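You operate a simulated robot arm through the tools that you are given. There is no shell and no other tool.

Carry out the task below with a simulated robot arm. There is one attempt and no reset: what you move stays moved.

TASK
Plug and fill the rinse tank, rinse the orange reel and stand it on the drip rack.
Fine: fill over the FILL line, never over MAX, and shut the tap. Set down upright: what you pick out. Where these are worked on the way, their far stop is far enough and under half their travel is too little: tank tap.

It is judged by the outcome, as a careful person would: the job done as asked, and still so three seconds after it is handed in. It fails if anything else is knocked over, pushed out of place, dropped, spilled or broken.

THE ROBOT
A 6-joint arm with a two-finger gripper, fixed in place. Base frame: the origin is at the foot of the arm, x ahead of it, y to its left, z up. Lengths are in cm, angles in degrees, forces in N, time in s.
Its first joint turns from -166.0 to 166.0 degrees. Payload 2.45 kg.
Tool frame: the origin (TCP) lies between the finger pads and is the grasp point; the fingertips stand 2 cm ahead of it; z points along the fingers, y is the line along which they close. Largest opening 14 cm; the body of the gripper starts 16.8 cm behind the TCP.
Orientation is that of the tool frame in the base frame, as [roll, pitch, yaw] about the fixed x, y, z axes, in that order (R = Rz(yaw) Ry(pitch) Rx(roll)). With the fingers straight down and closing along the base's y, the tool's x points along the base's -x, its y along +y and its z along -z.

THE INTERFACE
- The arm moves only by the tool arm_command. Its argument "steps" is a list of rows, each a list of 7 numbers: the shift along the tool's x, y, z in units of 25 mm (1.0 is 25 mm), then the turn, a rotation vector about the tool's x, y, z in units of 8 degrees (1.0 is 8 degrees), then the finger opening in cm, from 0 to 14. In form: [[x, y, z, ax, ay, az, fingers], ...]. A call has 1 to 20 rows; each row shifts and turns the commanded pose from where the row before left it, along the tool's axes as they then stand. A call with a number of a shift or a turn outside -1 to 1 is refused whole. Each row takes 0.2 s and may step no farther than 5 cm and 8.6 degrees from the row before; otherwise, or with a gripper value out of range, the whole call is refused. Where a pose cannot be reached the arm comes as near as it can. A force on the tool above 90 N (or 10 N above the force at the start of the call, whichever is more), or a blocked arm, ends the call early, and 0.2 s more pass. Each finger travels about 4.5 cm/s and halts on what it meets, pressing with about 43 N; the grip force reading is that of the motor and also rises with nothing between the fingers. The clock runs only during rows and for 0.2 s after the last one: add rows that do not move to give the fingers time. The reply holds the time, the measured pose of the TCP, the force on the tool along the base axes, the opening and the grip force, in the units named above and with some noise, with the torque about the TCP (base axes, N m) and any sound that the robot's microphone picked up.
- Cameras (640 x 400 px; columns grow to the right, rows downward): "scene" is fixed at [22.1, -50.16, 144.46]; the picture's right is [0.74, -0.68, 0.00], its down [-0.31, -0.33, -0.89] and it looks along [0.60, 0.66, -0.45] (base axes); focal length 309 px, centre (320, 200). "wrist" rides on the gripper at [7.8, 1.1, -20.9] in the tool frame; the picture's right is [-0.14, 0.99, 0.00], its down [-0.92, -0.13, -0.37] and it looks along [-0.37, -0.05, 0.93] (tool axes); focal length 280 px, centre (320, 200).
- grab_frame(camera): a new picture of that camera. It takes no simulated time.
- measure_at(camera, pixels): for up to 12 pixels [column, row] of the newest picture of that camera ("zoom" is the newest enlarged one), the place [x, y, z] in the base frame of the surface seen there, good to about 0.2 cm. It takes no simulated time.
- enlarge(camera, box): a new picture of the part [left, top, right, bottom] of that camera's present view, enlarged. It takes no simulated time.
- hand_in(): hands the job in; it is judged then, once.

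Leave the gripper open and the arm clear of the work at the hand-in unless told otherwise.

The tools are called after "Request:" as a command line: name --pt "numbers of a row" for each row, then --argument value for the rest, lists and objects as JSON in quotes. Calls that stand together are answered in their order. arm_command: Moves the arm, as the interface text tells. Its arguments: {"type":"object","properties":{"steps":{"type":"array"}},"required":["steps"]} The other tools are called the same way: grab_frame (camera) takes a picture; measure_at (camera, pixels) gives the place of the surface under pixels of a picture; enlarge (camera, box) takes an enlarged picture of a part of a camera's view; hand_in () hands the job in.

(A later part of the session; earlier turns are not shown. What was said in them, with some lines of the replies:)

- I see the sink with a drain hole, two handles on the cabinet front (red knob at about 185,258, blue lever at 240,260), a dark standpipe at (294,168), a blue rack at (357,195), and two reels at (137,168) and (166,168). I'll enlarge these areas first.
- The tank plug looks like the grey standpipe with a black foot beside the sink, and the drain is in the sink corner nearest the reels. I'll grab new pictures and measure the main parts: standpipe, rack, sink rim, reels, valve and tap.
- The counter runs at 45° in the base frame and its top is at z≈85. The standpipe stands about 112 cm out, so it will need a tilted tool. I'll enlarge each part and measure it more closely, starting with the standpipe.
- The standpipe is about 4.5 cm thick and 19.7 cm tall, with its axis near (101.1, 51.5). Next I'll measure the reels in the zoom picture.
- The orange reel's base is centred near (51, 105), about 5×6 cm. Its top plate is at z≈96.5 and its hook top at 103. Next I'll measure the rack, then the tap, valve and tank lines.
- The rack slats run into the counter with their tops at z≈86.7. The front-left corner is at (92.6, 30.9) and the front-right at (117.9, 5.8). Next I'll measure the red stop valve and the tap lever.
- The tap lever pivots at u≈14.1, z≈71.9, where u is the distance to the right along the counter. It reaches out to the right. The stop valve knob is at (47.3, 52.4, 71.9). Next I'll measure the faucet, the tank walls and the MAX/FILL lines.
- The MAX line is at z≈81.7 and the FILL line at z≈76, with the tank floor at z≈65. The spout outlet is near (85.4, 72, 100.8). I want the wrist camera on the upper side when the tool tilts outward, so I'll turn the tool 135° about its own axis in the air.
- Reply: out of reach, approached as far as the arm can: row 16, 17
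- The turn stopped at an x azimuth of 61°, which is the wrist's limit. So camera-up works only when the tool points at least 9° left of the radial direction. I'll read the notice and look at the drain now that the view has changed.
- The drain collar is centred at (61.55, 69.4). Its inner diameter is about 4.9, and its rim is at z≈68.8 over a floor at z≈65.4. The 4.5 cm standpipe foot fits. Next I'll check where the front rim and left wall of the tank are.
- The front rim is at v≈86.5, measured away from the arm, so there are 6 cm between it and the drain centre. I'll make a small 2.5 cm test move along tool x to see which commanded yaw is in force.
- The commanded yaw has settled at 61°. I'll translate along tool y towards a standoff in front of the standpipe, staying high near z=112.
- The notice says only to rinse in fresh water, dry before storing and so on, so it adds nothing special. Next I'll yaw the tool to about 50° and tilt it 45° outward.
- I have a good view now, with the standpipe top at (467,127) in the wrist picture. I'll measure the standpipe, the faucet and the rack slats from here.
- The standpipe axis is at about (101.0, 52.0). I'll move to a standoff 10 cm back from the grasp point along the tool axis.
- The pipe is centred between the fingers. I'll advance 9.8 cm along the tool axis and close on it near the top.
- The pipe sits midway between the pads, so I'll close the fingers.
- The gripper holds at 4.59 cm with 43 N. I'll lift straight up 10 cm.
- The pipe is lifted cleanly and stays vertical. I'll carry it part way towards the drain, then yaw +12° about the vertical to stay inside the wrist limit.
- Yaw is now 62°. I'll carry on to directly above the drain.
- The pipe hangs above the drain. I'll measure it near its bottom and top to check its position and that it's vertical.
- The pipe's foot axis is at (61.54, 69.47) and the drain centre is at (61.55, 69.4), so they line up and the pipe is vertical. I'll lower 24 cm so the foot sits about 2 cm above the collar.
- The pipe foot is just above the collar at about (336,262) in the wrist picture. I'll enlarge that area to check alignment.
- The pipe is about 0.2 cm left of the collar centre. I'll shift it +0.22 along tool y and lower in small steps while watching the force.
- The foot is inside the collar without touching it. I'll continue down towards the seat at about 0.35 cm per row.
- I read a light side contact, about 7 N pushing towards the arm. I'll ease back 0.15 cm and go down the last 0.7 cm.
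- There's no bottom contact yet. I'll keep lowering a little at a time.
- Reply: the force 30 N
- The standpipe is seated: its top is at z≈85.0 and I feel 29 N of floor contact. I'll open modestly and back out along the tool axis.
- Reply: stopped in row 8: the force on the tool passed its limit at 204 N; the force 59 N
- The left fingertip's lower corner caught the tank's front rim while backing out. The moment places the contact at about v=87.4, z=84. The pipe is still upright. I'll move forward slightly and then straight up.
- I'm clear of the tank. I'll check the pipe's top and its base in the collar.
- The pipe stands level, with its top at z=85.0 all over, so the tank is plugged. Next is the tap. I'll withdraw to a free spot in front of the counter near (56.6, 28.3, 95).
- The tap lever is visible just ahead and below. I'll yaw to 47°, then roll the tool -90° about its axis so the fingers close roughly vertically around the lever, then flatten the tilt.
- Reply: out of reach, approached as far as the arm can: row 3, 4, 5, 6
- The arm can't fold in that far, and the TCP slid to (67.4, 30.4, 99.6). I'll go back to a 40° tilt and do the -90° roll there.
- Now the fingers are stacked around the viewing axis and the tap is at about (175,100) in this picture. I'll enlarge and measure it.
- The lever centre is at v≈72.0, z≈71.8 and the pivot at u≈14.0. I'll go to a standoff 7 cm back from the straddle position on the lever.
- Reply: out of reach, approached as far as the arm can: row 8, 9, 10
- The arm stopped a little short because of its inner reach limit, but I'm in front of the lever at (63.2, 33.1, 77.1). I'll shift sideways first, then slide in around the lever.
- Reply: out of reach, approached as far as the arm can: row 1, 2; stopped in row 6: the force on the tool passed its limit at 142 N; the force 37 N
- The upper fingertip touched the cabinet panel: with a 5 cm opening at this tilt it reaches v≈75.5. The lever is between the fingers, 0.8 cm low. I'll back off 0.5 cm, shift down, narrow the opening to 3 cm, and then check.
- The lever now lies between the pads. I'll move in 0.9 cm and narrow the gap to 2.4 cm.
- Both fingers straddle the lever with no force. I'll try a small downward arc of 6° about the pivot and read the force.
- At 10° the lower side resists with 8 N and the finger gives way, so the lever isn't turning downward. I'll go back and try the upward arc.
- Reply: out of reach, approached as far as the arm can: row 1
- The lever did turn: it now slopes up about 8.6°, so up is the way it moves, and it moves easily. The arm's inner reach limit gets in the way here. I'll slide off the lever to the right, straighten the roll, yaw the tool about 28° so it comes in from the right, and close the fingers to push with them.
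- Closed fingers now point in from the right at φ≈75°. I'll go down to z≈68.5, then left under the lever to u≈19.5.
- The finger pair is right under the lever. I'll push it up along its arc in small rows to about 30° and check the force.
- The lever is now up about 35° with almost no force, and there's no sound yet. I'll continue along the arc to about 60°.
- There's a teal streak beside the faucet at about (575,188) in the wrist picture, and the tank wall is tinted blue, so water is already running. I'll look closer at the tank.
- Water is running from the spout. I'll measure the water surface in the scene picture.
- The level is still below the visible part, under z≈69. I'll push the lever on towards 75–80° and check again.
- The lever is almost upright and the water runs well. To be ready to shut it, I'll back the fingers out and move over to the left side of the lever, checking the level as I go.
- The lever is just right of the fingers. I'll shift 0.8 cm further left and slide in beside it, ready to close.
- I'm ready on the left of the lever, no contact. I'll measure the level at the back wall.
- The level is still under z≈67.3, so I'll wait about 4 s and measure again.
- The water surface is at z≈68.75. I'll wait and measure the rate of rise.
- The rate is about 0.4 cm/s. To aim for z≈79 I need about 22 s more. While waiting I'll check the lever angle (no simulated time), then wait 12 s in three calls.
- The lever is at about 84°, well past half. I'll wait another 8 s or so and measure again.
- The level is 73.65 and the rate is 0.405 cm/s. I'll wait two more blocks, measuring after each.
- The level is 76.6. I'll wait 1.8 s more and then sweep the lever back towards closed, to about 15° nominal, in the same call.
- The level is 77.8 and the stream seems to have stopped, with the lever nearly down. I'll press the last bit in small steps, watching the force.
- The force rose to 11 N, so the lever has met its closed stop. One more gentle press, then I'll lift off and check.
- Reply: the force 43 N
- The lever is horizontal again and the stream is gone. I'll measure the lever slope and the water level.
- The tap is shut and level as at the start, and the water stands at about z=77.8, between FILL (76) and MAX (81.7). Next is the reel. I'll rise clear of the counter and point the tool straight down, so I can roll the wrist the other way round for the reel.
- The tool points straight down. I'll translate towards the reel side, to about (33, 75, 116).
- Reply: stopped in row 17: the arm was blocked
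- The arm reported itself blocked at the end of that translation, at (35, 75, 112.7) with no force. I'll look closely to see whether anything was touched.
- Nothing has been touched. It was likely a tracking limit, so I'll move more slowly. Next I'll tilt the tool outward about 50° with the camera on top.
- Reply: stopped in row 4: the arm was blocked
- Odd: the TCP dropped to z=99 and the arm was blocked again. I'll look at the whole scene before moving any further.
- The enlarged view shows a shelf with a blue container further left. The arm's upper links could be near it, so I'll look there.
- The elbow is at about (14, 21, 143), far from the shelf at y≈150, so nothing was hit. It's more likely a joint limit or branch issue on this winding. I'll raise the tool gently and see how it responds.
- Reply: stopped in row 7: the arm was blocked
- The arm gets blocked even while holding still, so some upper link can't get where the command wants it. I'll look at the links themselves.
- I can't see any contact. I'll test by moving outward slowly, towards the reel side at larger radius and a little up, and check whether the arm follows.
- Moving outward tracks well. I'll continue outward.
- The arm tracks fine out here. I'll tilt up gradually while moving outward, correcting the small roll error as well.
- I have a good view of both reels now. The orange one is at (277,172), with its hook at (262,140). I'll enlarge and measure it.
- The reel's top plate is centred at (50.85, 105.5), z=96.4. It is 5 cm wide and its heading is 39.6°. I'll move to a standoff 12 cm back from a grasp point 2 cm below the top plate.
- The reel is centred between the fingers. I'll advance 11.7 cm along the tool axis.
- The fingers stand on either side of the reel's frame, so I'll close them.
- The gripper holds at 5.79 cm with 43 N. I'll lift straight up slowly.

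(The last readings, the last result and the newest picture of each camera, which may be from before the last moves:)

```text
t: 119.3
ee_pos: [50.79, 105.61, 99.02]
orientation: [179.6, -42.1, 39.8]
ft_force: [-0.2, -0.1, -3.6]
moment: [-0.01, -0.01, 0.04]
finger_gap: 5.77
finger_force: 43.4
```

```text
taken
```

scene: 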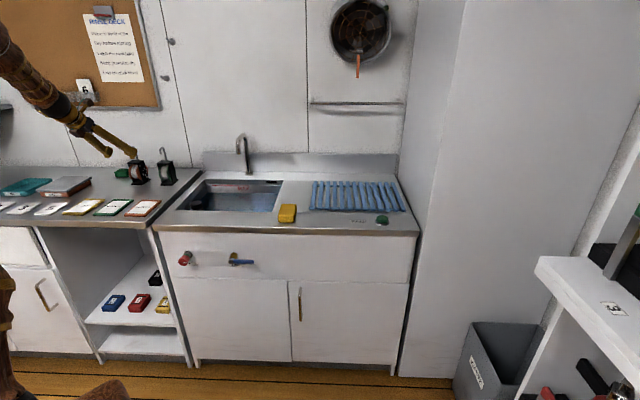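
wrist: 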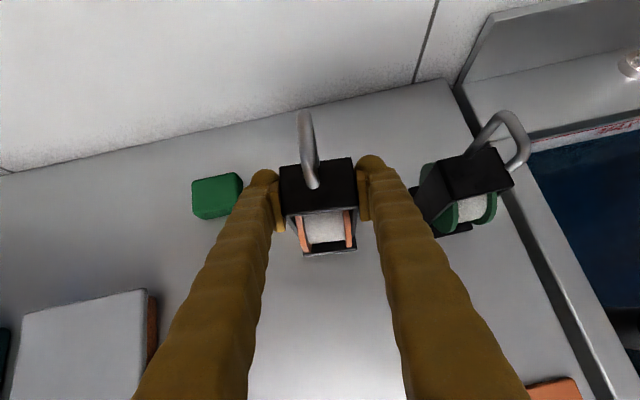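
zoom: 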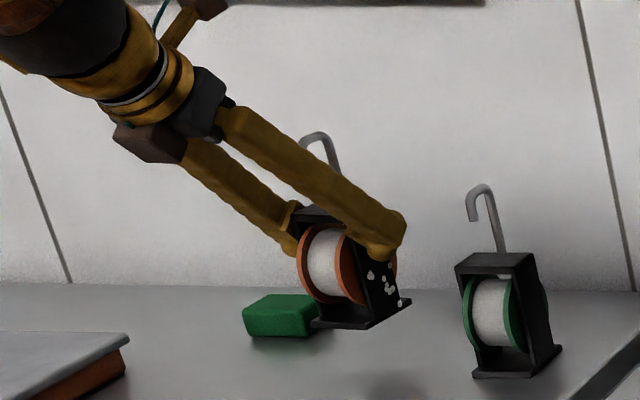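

The reel is lifted, upright, weighing about 0.37 kg. I'll pull back and up, away from the green reel, going slowly.

Request:
arm_command --pt "-0.05 0.05 -0.35 0 0 0 4" --pt "-0.149 0.2 -0.674 0 0 0 4" --pt "-0.149 0.221 -0.674 0 0 0 4" --pt "-0.149 0.221 -0.674 0 0 0 4" --pt "-0.149 0.221 -0.674 0 0 0 4" --pt "-0.149 0.221 -0.674 0 0 0 4" --pt "-0.149 0.221 -0.674 0 0 0 4" --pt "-0.149 0.221 -0.674 0 0 0 4" --pt "-0.1 0.15 -0.35 0 0 0 4" --pt "0 0 0 0 0 0 4"

Request:
grab_frame --camera "scene"

```text
t: 121.5
ee_pos: [44.77, 95.2, 106.99]
orientation: [179.3, -42.1, 39.8]
ft_force: [-0.3, -0.7, -2.8]
moment: [0.02, -0.02, -0.04]
finger_gap: 5.75
finger_force: 42.6
```

```text
taken
```

scene: 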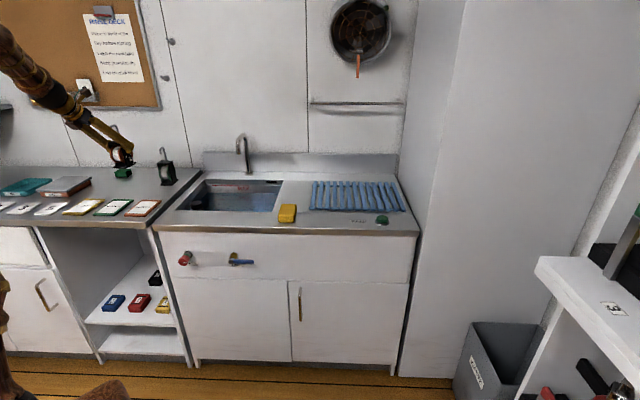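

Request:
arm_command --pt "0.04 0.39 0.01 0 0 0 4" --pt "0.076 0.778 0.02 0 0 0 4" --pt "0.076 0.778 0.02 0 0 0 4" --pt "0.076 0.778 0.02 0 0 0 4" --pt "0.076 0.778 0.02 0 0 0 4" --pt "0.076 0.778 0.02 0 0 0 4" --pt "0.076 0.778 0.02 0 0 0 4" --pt "0.076 0.778 0.02 0 0 0 4" --pt "0.076 0.778 0.02 0 0 0 4" --pt "0.076 0.778 0.02 0 0 0 4" --pt "0.076 0.778 0.02 0 0 0 4" --pt "0.04 0.39 0.01 0 0 0 4" --pt "0 0 0 0 0 0 4"

```text
t: 124.3
ee_pos: [59.67, 79.97, 108.09]
orientation: [179.5, -42.1, 39.8]
ft_force: [0.1, 0.2, -2.1]
moment: [-0.06, 0.0, 0.01]
finger_gap: 5.77
finger_force: 42.9
```

Next I'll yaw -13° about the vertical to suit the wrist limit over the tank, then move over the tank to (77.8, 63.6).

Request:
arm_command --pt "0 0 0 -0.363 0 0.402 4" --pt "0 0 0 -0.363 0 0.402 4" --pt "0 0 0 -0.363 0 0.402 4" --pt "0.11 0.38 0.098 0 0 0 4" --pt "0.217 0.76 0.196 0 0 0 4" --pt "0.217 0.76 0.196 0 0 0 4" --pt "0.217 0.76 0.196 0 0 0 4" --pt "0.217 0.76 0.196 0 0 0 4" --pt "0.217 0.76 0.196 0 0 0 4" --pt "0.217 0.76 0.196 0 0 0 4" --pt "0.217 0.76 0.196 0 0 0 4" --pt "0.217 0.76 0.196 0 0 0 4" --pt "0.217 0.76 0.196 0 0 0 4" --pt "0.217 0.76 0.196 0 0 0 4" --pt "0.217 0.76 0.196 0 0 0 4" --pt "0.11 0.38 0.098 0 0 0 4" --pt "0 0 0 0 0 0 4"

Request:
grab_frame --camera "wrist"

Request:
grab_frame --camera "scene"

```text
t: 127.9
ee_pos: [77.81, 63.13, 108.43]
orientation: [179.5, -42.2, 26.9]
ft_force: [0.0, -0.4, -2.4]
moment: [0.0, 0.02, 0.01]
finger_gap: 5.78
finger_force: 43.5
```

```text
taken
```

wrist: 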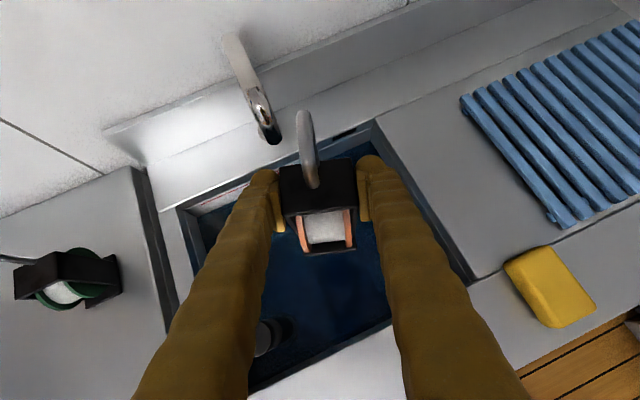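

```text
taken
```

scene: 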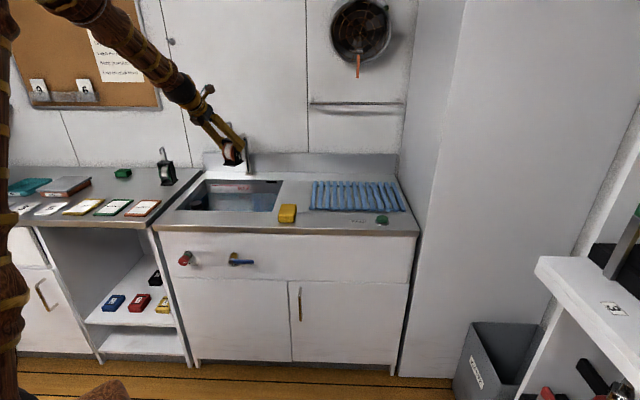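

The reel is over the tank, clear of the spout and standpipe. I'll steepen the tool by 17° so the gripper stays clear of the counter, and lower to just above the water.

Request:
arm_command --pt "0 0 0 0 -0.708 0 4" --pt "0 0 0 0 -0.708 0 4" --pt "0 0 0 0 -0.708 0 4" --pt "-0.38 0 0.815 0 0 0 4" --pt "-0.38 0 0.815 0 0 0 4" --pt "-0.38 0 0.815 0 0 0 4" --pt "-0.38 0 0.815 0 0 0 4" --pt "-0.38 0 0.815 0 0 0 4" --pt "-0.38 0 0.815 0 0 0 4" --pt "-0.38 0 0.815 0 0 0 4" --pt "-0.38 0 0.815 0 0 0 4" --pt "0 0 0 0 0 0 4"

Request:
grab_frame --camera "wrist"

Request:
enlarge --camera "scene" --box '[160, 80, 310, 220]'

```text
t: 130.5
ee_pos: [77.78, 63.42, 90.37]
orientation: [179.6, -25.2, 26.6]
ft_force: [-0.3, 0.2, -3.2]
moment: [-0.03, -0.05, -0.02]
finger_gap: 5.76
finger_force: 43.3
```

```text
taken
```

wrist: 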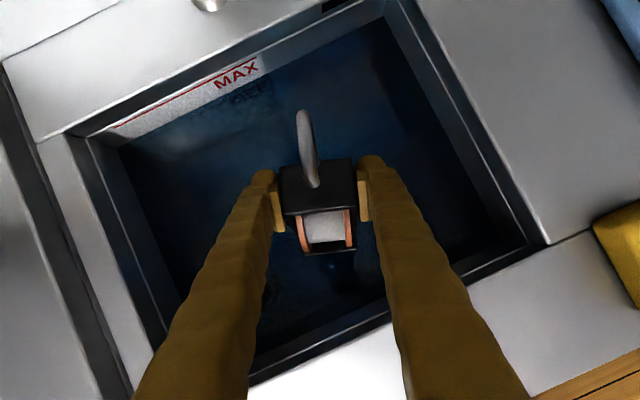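

```text
2.86 times, centred on (235, 150) of scene
```

zoom: 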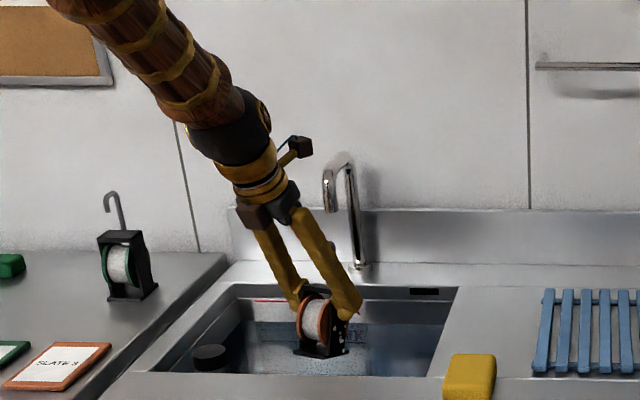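

Everything is clear. I'll lower the reel slowly into the water at 1 cm per row.

Request:
arm_command --pt "-0.17 0 0.3625 0 0 0 4" --pt "-0.17 0 0.3625 0 0 0 4" --pt "-0.17 0 0.3625 0 0 0 4" --pt "-0.17 0 0.3625 0 0 0 4" --pt "-0.17 0 0.3625 0 0 0 4" --pt "-0.17 0 0.3625 0 0 0 4" --pt "-0.17 0 0.3625 0 0 0 4" --pt "-0.17 0 0.3625 0 0 0 4" --pt "-0.17 0 0.3625 0 0 0 4" --pt "-0.17 0 0.3625 0 0 0 4" --pt "-0.17 0 0.3625 0 0 0 4" --pt "-0.17 0 0.3625 0 0 0 4" --pt "-0.17 0 0.3625 0 0 0 4" --pt "-0.17 0 0.3625 0 0 0 4" --pt "0 0 0 0 0 0 4"

Request:
grab_frame --camera "wrist"

Request:
enlarge --camera "scene" --box '[160, 100, 310, 240]'

```text
t: 133.7
ee_pos: [77.96, 63.25, 76.52]
orientation: [179.7, -25.2, 26.6]
ft_force: [-0.4, 0.0, -2.4]
moment: [0.03, -0.02, 0.02]
finger_gap: 5.8
finger_force: 42.6
```

```text
taken
```

wrist: 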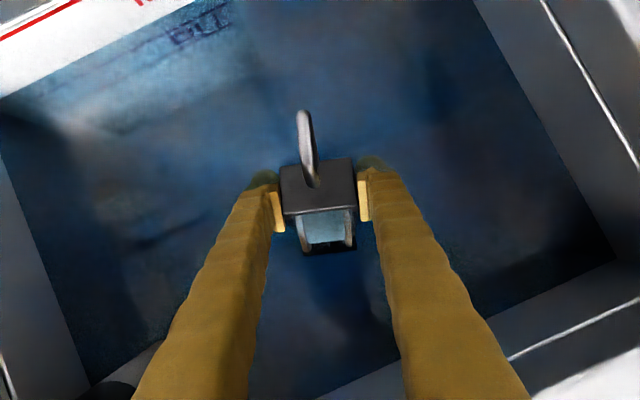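

```text
2.86 times, centred on (235, 170) of scene
```

zoom: 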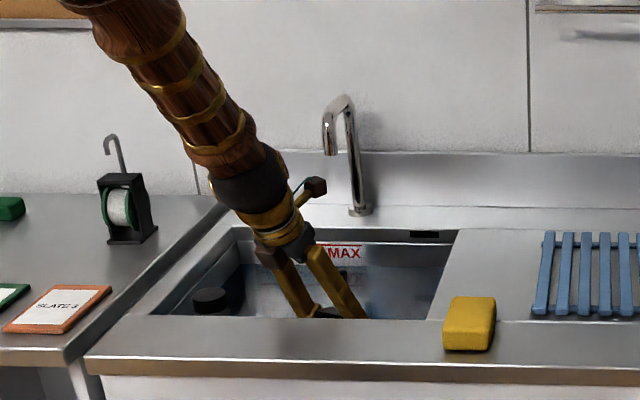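

The reel is submerged up to its top plate. I'll lower a bit more and swish it gently from side to side for a few seconds.

Request:
arm_command --pt "-0.12 0 0.254 0 0 0 4" --pt "0 0.3 0 0 0 0 4" --pt "0 0.4 0 0 0 0 4" --pt "0 0.3 0 0 0 0 4" --pt "0 -0.3 0 0 0 0 4" --pt "0 -0.5 0 0 0 0 4" --pt "0 -0.5 0 0 0 0 4" --pt "0 -0.4 0 0 0 0 4" --pt "0 -0.3 0 0 0 0 4" --pt "0 0.3 0 0 0 0 4" --pt "0 0.5 0 0 0 0 4" --pt "0 0.5 0 0 0 0 4" --pt "0 0.4 0 0 0 0 4" --pt "0 0.3 0 0 0 0 4" --pt "0 -0.3 0 0 0 0 4" --pt "0 -0.4 0 0 0 0 4" --pt "0 -0.3 0 0 0 0 4" --pt "0 0 0 0 0 0 4" --pt "0 0 0 0 0 0 4" --pt "0 0 0 0 0 0 4"

Request:
enlarge --camera "wrist" --box '[240, 100, 400, 270]'

```text
t: 137.9
ee_pos: [78.12, 63.34, 75.62]
orientation: [179.7, -25.3, 26.6]
ft_force: [0.4, -0.4, -2.8]
moment: [0.03, -0.01, -0.01]
finger_gap: 5.77
finger_force: 43.0
```

```text
2.35 times, centred on (320, 185) of wrist
```

zoom: 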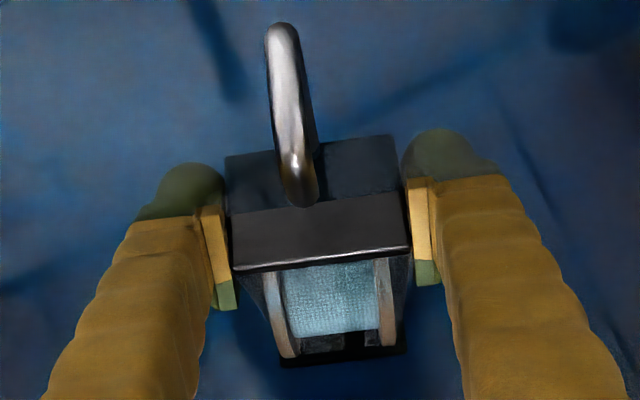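

The waterline crosses the top plate and the spool and sides are under water. I'll swish a little more to rinse it well.

Request:
arm_command --pt "0 0.3 0 0 0 0 4" --pt "0 0.4 0 0 0 0 4" --pt "0 -0.3 0 0 0 0 4" --pt "0 -0.5 0 0 0 0 4" --pt "0 -0.4 0 0 0 0 4" --pt "0 0.3 0 0 0 0 4" --pt "0 0.5 0 0 0 0 4" --pt "0 0.4 0 0 0 0 4" --pt "0 -0.3 0 0 0 0 4" --pt "0 -0.4 0 0 0 0 4" --pt "0 0 0 0 0 0 4" --pt "0 0 0 0 0 0 4" --pt "0 0 0 0 0 0 4" --pt "0 0 0 0 0 0 4" --pt "0 0 0 0 0 0 4" --pt "0 0 0 0 0 0 4" --pt "0 0 0 0 0 0 4" --pt "0 0 0 0 0 0 4"

Request:
arm_command --pt "0.17 0 -0.3625 0 0 0 4" --pt "0.17 0 -0.3625 0 0 0 4" --pt "0.17 0 -0.3625 0 0 0 4" --pt "0.17 0 -0.3625 0 0 0 4" --pt "0.17 0 -0.3625 0 0 0 4" --pt "0.17 0 -0.3625 0 0 0 4" --pt "0.17 0 -0.3625 0 0 0 4" --pt "0.17 0 -0.3625 0 0 0 4" --pt "0.17 0 -0.3625 0 0 0 4" --pt "0.17 0 -0.3625 0 0 0 4" --pt "0.17 0 -0.3625 0 0 0 4" --pt "0.17 0 -0.3625 0 0 0 4" --pt "0.17 0 -0.3625 0 0 0 4" --pt "0 0 0 0 0 0 4" --pt "0 0 0 0 0 0 4"

Request:
grab_frame --camera "wrist"

Request:
enlarge --camera "scene" --box '[205, 140, 285, 210]'

```text
t: 141.7
ee_pos: [77.93, 63.38, 75.65]
orientation: [179.7, -25.1, 26.6]
ft_force: [-0.4, -0.7, -2.4]
moment: [0.01, 0.0, 0.0]
finger_gap: 5.81
finger_force: 43.0
```

```text
t: 144.9
ee_pos: [78.04, 63.37, 88.74]
orientation: [179.6, -25.2, 26.6]
ft_force: [-0.3, 0.7, -1.9]
moment: [0.0, -0.04, 0.01]
finger_gap: 5.77
finger_force: 43.3
```

```text
taken
```

wrist: 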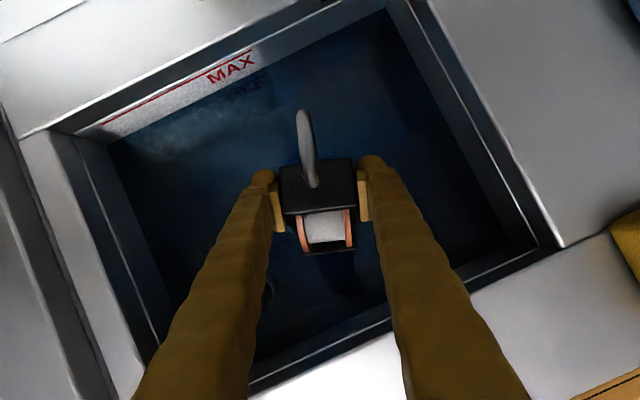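

```text
5.71 times, centred on (245, 175) of scene
```

zoom: 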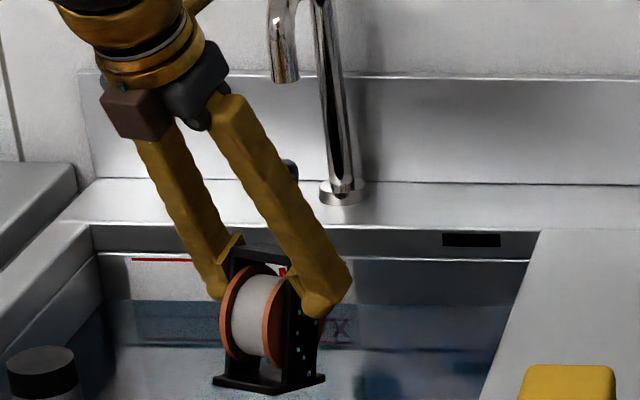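

It's out of the water. I'll check whether the white crust on the right side plate is gone.

Request:
enlarge --camera "scene" --box '[230, 182, 256, 198]'

```text
16.00 times, centred on (243, 190) of scene
```

zoom: 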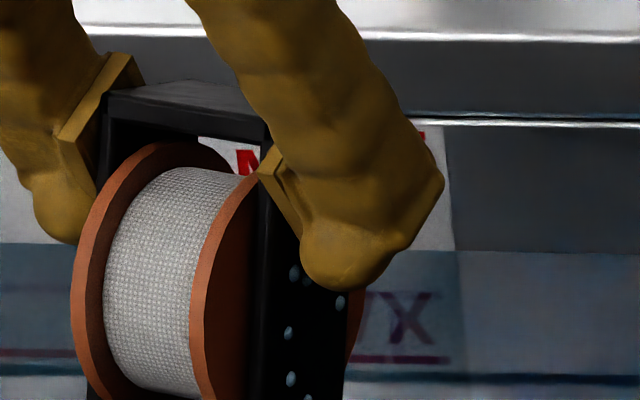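

The crust is gone and only bluish water drops remain, so the reel is rinsed. I'll let it drip a moment over the tank, rise, bring it back upright, and yaw the tool -21.6° for the rack.

Request:
arm_command --pt "0 0 0 0 0 0 4" --pt "0 0 0 0 0 0 4" --pt "0 0 0 0 0 0 4" --pt "0 0 0 0 0 0 4" --pt "0 0 0 0 0 0 4" --pt "0 0 0 0 0 0 4" --pt "0 0 0 0 0 0 4" --pt "0 0 0 0 0 0 4" --pt "0 0 0 0 0 0 4" --pt "0 0 0 0 0 0 4" --pt "0.364 0 -0.779 0 0 0 4" --pt "0.364 0 -0.779 0 0 0 4" --pt "0.364 0 -0.779 0 0 0 4" --pt "0.364 0 -0.779 0 0 0 4" --pt "0.364 0 -0.779 0 0 0 4" --pt "0.364 0 -0.779 0 0 0 4" --pt "0.364 0 -0.779 0 0 0 4" --pt "0.364 0 -0.779 0 0 0 4" --pt "0.364 0 -0.779 0 0 0 4" --pt "0 0 0 0 0 0 4"

Request:
arm_command --pt "0 0 0 0 0.708 0 4" --pt "0 0 0 0 0.708 0 4" --pt "0 0 0 0 0.708 0 4" --pt "0 0 0 -0.4515 0 0.5015 4" --pt "0 0 0 -0.4515 0 0.5015 4" --pt "0 0 0 -0.4515 0 0.5015 4" --pt "0 0 0 -0.4515 0 0.5015 4" --pt "0 0 0 0 0 0 4"

Request:
grab_frame --camera "wrist"

Request:
grab_frame --camera "scene"

```text
t: 149.1
ee_pos: [77.85, 63.39, 108.05]
orientation: [179.7, -25.2, 26.6]
ft_force: [-0.2, 0.0, -1.8]
moment: [-0.02, -0.03, 0.03]
finger_gap: 5.81
finger_force: 43.2
```

```text
t: 150.9
ee_pos: [77.99, 63.27, 108.03]
orientation: [179.6, -42.3, 5.1]
ft_force: [-0.2, -0.3, -2.2]
moment: [0.04, -0.03, 0.01]
finger_gap: 5.75
finger_force: 43.1
```

```text
taken
```

wrist: 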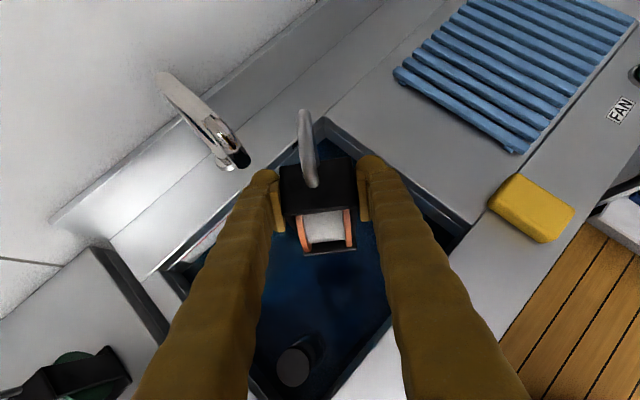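

```text
taken
```

scene: 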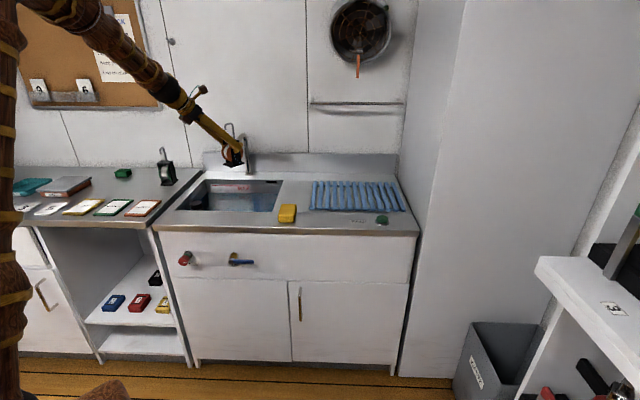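

The reel is upright again and yaw is 5°. I'll carry it to above the front-left part of the rack, about (104.7, 31.1, 104).

Request:
arm_command --pt "0.165 0.382 0.21 0 0 0 4" --pt "0.33 0.764 0.42 0 0 0 4" --pt "0.33 0.764 0.42 0 0 0 4" --pt "0.33 0.764 0.42 0 0 0 4" --pt "0.33 0.764 0.42 0 0 0 4" --pt "0.33 0.764 0.42 0 0 0 4" --pt "0.33 0.764 0.42 0 0 0 4" --pt "0.33 0.764 0.42 0 0 0 4" --pt "0.33 0.764 0.42 0 0 0 4" --pt "0.33 0.764 0.42 0 0 0 4" --pt "0.33 0.764 0.42 0 0 0 4" --pt "0.33 0.764 0.42 0 0 0 4" --pt "0.33 0.764 0.42 0 0 0 4" --pt "0.33 0.764 0.42 0 0 0 4" --pt "0.33 0.764 0.42 0 0 0 4" --pt "0.33 0.764 0.42 0 0 0 4" --pt "0.33 0.764 0.42 0 0 0 4" --pt "0.33 0.764 0.42 0 0 0 4" --pt "0.165 0.382 0.21 0 0 0 4" --pt "0 0 0 0 0 0 4"

Request:
grab_frame --camera "wrist"

Request:
grab_frame --camera "scene"

```text
t: 155.1
ee_pos: [104.22, 31.12, 104.28]
orientation: [179.7, -42.3, 5.1]
ft_force: [-0.6, -0.2, -3.0]
moment: [-0.01, -0.02, 0.01]
finger_gap: 5.79
finger_force: 43.2
```

```text
taken
```

wrist: 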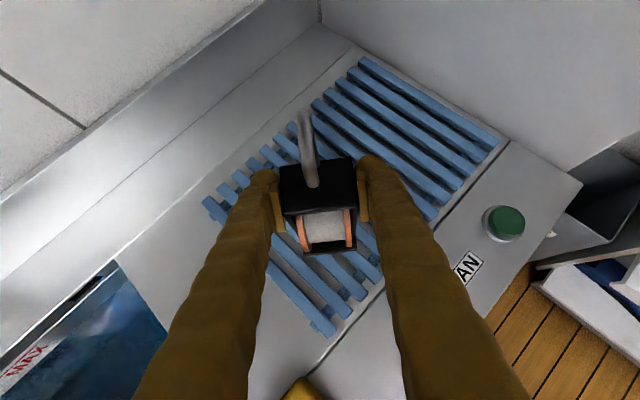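

```text
taken
```

scene: 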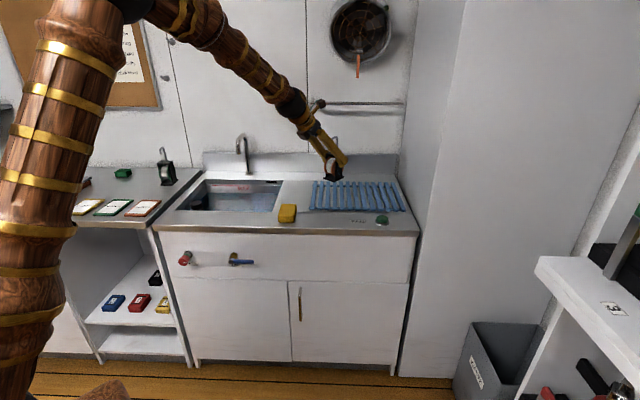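

I'm above the rack. I'll measure slat tops near the landing spot and check that the reel hangs upright.

Request:
measure_at --camera "wrist" --pixels '[[322, 325], [343, 308], [335, 318], [362, 293], [300, 300], [320, 285], [284, 265], [376, 275], [318, 250], [300, 205], [340, 205], [352, 245]]'

Request:
enlarge --camera "scene" --box '[300, 120, 400, 220]'

```text
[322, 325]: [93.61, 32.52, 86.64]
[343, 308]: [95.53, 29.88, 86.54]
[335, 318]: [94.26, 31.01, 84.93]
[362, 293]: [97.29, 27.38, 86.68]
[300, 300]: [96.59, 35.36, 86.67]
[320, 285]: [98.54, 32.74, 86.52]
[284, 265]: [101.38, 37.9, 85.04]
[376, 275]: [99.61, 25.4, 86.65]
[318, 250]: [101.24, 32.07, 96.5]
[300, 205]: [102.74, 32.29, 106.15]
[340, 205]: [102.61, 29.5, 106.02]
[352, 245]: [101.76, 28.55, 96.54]
```

```text
4.00 times, centred on (350, 170) of scene
```

zoom: 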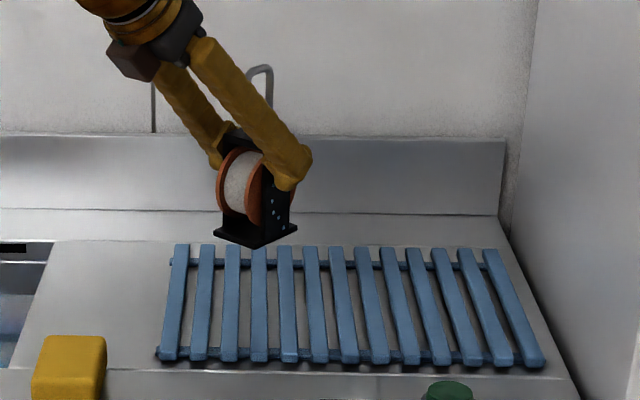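

Slat centres lie at u≈43.3, 46.4, 49.4, 52.4 and so on, with tops at z≈86.65. The reel's base is level, with its corners at z≈96.5. I'll shift 0.8 cm so it centres between two slats, then lower 8 cm.

Request:
arm_command --pt "-0.153 -0.247 -0.139 0 0 0 4" --pt "-0.359 0 0.395 0 0 0 4" --pt "-0.359 0 0.395 0 0 0 4" --pt "-0.359 0 0.395 0 0 0 4" --pt "-0.359 0 0.395 0 0 0 4" --pt "-0.269 0 0.296 0 0 0 4" --pt "-0.269 0 0.296 0 0 0 4" --pt "0 0 0 0 0 0 4"

Request:
enlarge --camera "scene" --box '[310, 140, 390, 220]'

Request:
grab_frame --camera "wrist"

```text
t: 156.9
ee_pos: [103.78, 31.63, 96.82]
orientation: [179.6, -42.3, 5.0]
ft_force: [0.5, -0.4, -2.2]
moment: [-0.04, 0.02, 0.0]
finger_gap: 5.78
finger_force: 42.9
```

```text
5.00 times, centred on (350, 180) of scene
```

zoom: 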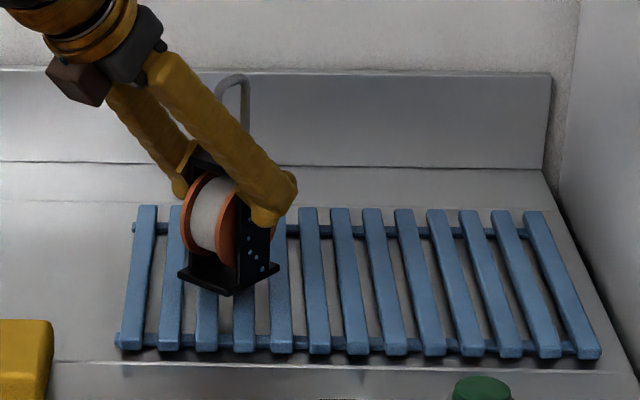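

```text
taken
```

wrist: 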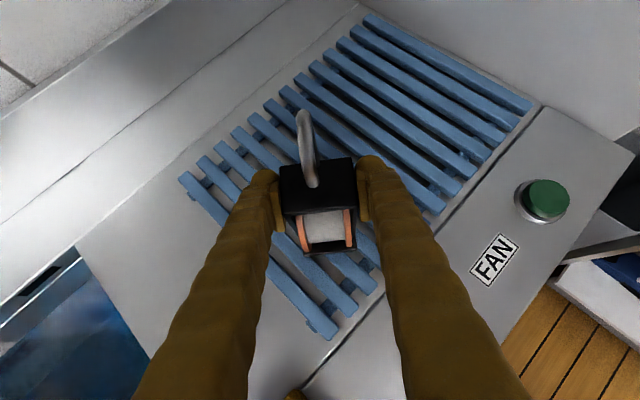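

There's about 1.7 cm left. I'll lower in 0.25 cm steps.

Request:
arm_command --pt "-0.067 0 0.074 0 0 0 4" --pt "-0.067 0 0.074 0 0 0 4" --pt "-0.067 0 0.074 0 0 0 4" --pt "-0.067 0 0.074 0 0 0 4" --pt "-0.067 0 0.074 0 0 0 4" --pt "-0.067 0 0.074 0 0 0 4" --pt "0 0 0 0 0 0 4"

Request:
arm_command --pt "-0.04 0 0.044 0 0 0 4" --pt "0 0 0 0 0 0 4"

```text
t: 158.5
ee_pos: [103.68, 31.7, 95.36]
orientation: [179.5, -42.4, 5.1]
ft_force: [-0.6, 0.7, -2.6]
moment: [-0.02, -0.03, 0.0]
finger_gap: 5.8
finger_force: 43.2
```

```text
t: 159.1
ee_pos: [103.69, 31.5, 95.28]
orientation: [179.6, -42.3, 5.1]
ft_force: [0.6, -0.3, -1.7]
moment: [0.02, -0.03, 0.01]
finger_gap: 5.74
finger_force: 42.7
```

Request:
arm_command --pt "-0.04 0 0.044 0 0 0 4" --pt "0 0 0 0 0 0 4"

Request:
arm_command --pt "-0.04 0 0.044 0 0 0 4" --pt "0 0 0 0 0 0 4"

Request:
enlarge --camera "scene" --box '[325, 165, 365, 205]'

```text
t: 159.7
ee_pos: [103.69, 31.62, 95.01]
orientation: [179.6, -42.3, 5.1]
ft_force: [0.0, -1.1, -1.3]
moment: [0.04, -0.08, -0.03]
finger_gap: 5.76
finger_force: 43.1
```

```text
t: 160.3
ee_pos: [103.66, 31.56, 95.19]
orientation: [179.8, -42.4, 5.2]
ft_force: [-4.1, -0.7, 16.9]
moment: [0.43, 0.36, 0.02]
finger_gap: 5.79
finger_force: 42.9
```

```text
10.00 times, centred on (345, 185) of scene
```

zoom: 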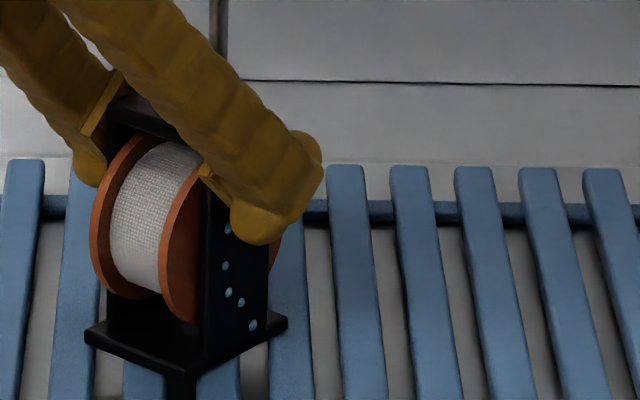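

The contact force is 17 N, so the reel stands on the slats. I'll open the fingers slowly and check that it stays put.

Request:
arm_command --pt "0 0 0 0 0 0 5.8" --pt "0 0 0 0 0 0 6.2" --pt "0 0 0 0 0 0 7" --pt "0 0 0 0 0 0 8" --pt "0 0 0 0 0 0 9" --pt "0 0 0 0 0 0 9" --pt "0 0 0 0 0 0 9"

Request:
enlarge --camera "scene" --box '[315, 145, 375, 205]'

Request:
grab_frame --camera "wrist"

```text
t: 161.9
ee_pos: [103.72, 31.54, 94.99]
orientation: [179.6, -42.2, 5.0]
ft_force: [-0.2, 0.2, -0.6]
moment: [0.0, -0.02, -0.01]
finger_gap: 9.0
finger_force: 0.1
```

```text
6.67 times, centred on (345, 175) of scene
```

zoom: 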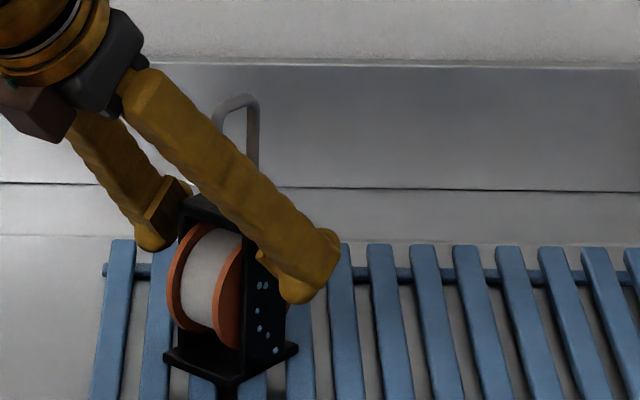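

```text
taken
```

wrist: 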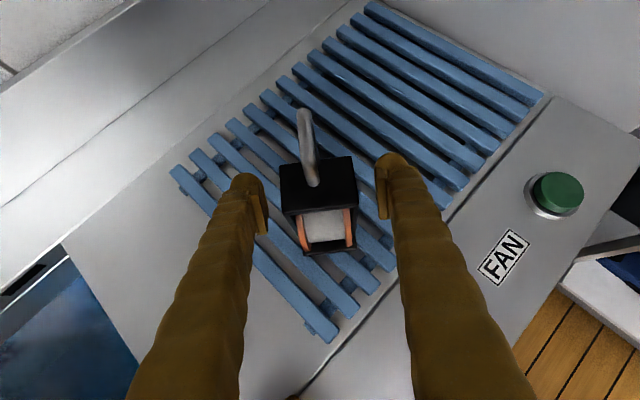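

The reel stands on its own and the fingers are free. I'll back out along the tool axis.

Request:
arm_command --pt "0 0 -0.4 0 0 0 9" --pt "0 0 -0.7 0 0 0 9" --pt "0 0 -0.8 0 0 0 9" --pt "0 0 -0.8 0 0 0 9" --pt "0 0 -0.8 0 0 0 9" --pt "0 0 -0.8 0 0 0 9" --pt "0 0 -0.8 0 0 0 9" --pt "0 0 -0.8 0 0 0 9" --pt "0 0 0 0 0 0 9"

Request:
grab_frame --camera "wrist"

Request:
grab_frame --camera "scene"

Request:
enlarge --camera "scene" --box '[320, 145, 380, 205]'

Request:
measure_at --camera "zoom" --pixels '[[180, 362], [235, 385], [300, 348], [230, 205], [200, 215]]'

```text
t: 163.9
ee_pos: [93.84, 30.74, 105.69]
orientation: [179.7, -42.3, 5.1]
ft_force: [-0.4, 0.1, 0.7]
moment: [0.01, 0.01, 0.0]
finger_gap: 9.0
finger_force: 0.1
```

```text
taken
```

wrist: 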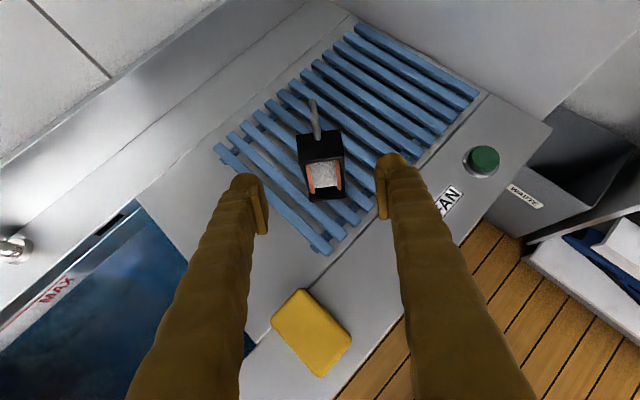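

```text
taken
```

scene: 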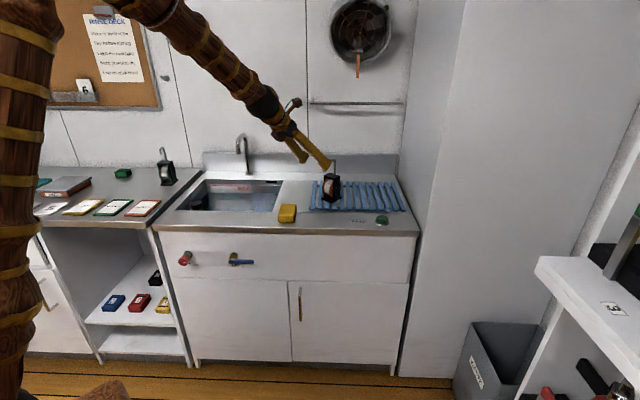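

```text
6.67 times, centred on (350, 175) of scene
```

zoom: 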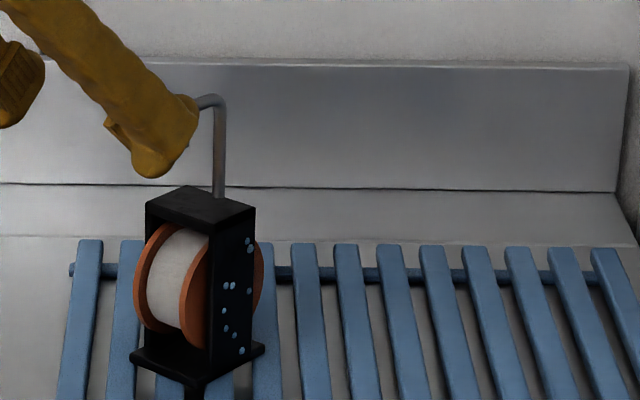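

```text
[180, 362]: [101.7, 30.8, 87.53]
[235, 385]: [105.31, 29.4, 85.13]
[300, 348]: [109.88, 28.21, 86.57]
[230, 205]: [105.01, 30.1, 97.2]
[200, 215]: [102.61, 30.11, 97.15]
```

The reel stands upright on the rack. I'll retract the arm further and check the water level, the tap and the rest of the scene.

Request:
arm_command --pt "0 0 -0.8 0 0 0 9" --pt "0 0 -0.8 0 0 0 9" --pt "0 0 -0.8 0 0 0 9" --pt "0 0 -0.8 0 0 0 9" --pt "0 0 -0.8 0 0 0 9" --pt "0.1 0 -0.8 0 0 0 10" --pt "0 0 0 0 0 0 12"

Request:
grab_frame --camera "scene"

Request:
enlarge --camera "scene" --box '[170, 130, 300, 280]'

Request:
measure_at --camera "zoom" --pixels '[[370, 200], [390, 190], [330, 195], [290, 195], [260, 205]]'

Request:
grab_frame --camera "wrist"

```text
t: 165.5
ee_pos: [85.77, 30.17, 114.76]
orientation: [179.6, -42.3, 5.2]
ft_force: [-0.7, 0.8, 0.0]
moment: [-0.03, -0.03, 0.0]
finger_gap: 12.01
finger_force: 0.0
```

```text
taken
```

scene: 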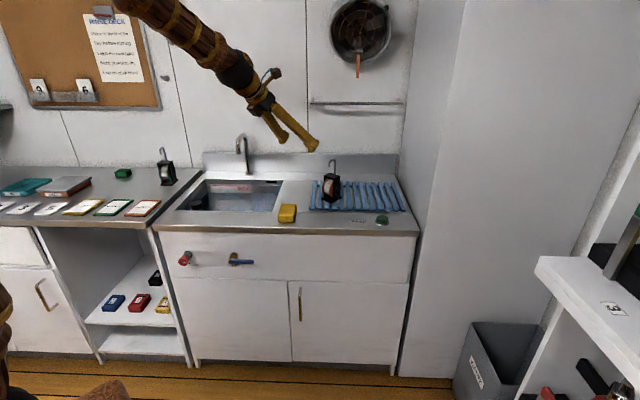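

```text
2.67 times, centred on (235, 205) of scene
```

zoom: 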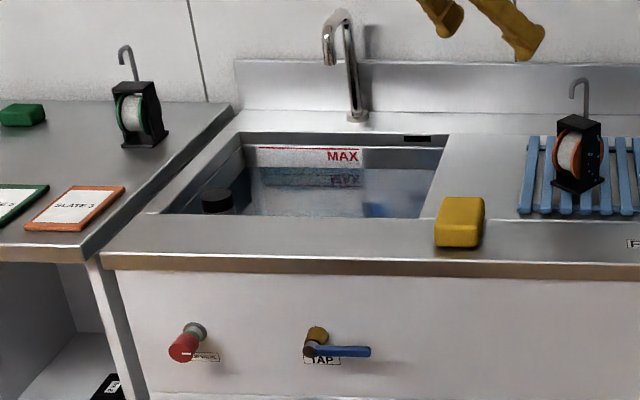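

```text
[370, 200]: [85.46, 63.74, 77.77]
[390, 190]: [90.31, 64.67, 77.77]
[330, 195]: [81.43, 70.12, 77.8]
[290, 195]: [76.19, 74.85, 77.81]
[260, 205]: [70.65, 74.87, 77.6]
```

```text
taken
```

wrist: 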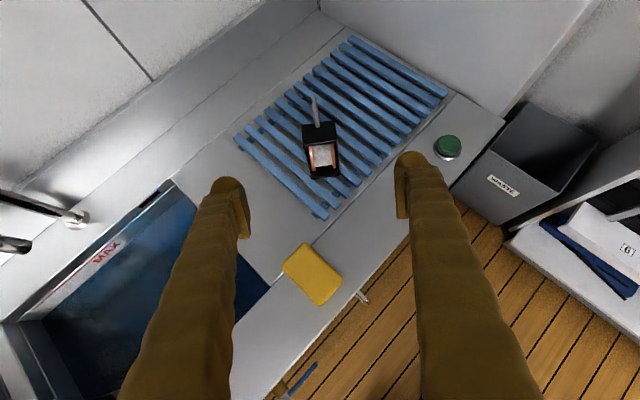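

The water is steady at z≈77.8, above FILL (76) and below MAX (81.7). The tap is horizontal with no stream, and the standpipe is seated. The orange reel stands upright on the rack, and the other objects appear undisturbed. The gripper is open and clear, so I'm handing in.

Request:
hand_in

```text
The job is handed in.
```

The tank is plugged and filled, and the orange reel has been rinsed and is standing upright on the drip rack. I've handed the job in.

- **Tank:** the standpipe is seated in the drain. The water has held at z≈77.8 cm since I shut the tap, above FILL (76) and below MAX (81.7).
- **Tap:** I opened it to about 84°, then closed it back to its stop. The lever is level as it was at the start, and no water is running.
- **Reel:** I dipped it so the spool and side plates were under water and swished it there. The white crust on the side plate is gone; only water drops remain. The highest edge of the top plate stayed just above the water.
- **Unplanned contacts:**
  - While backing out after plugging the drain, a fingertip caught the tank's front rim hard, about 200 N.
  - While lining up on the tap, a fingertip pressed the cabinet panel, about 140 N.
  - I saw no damage or movement from either, but I didn't look closely at those two spots.

In the last pictures nothing else looked moved, tipped or spilled. The arm is clear with the gripper open.
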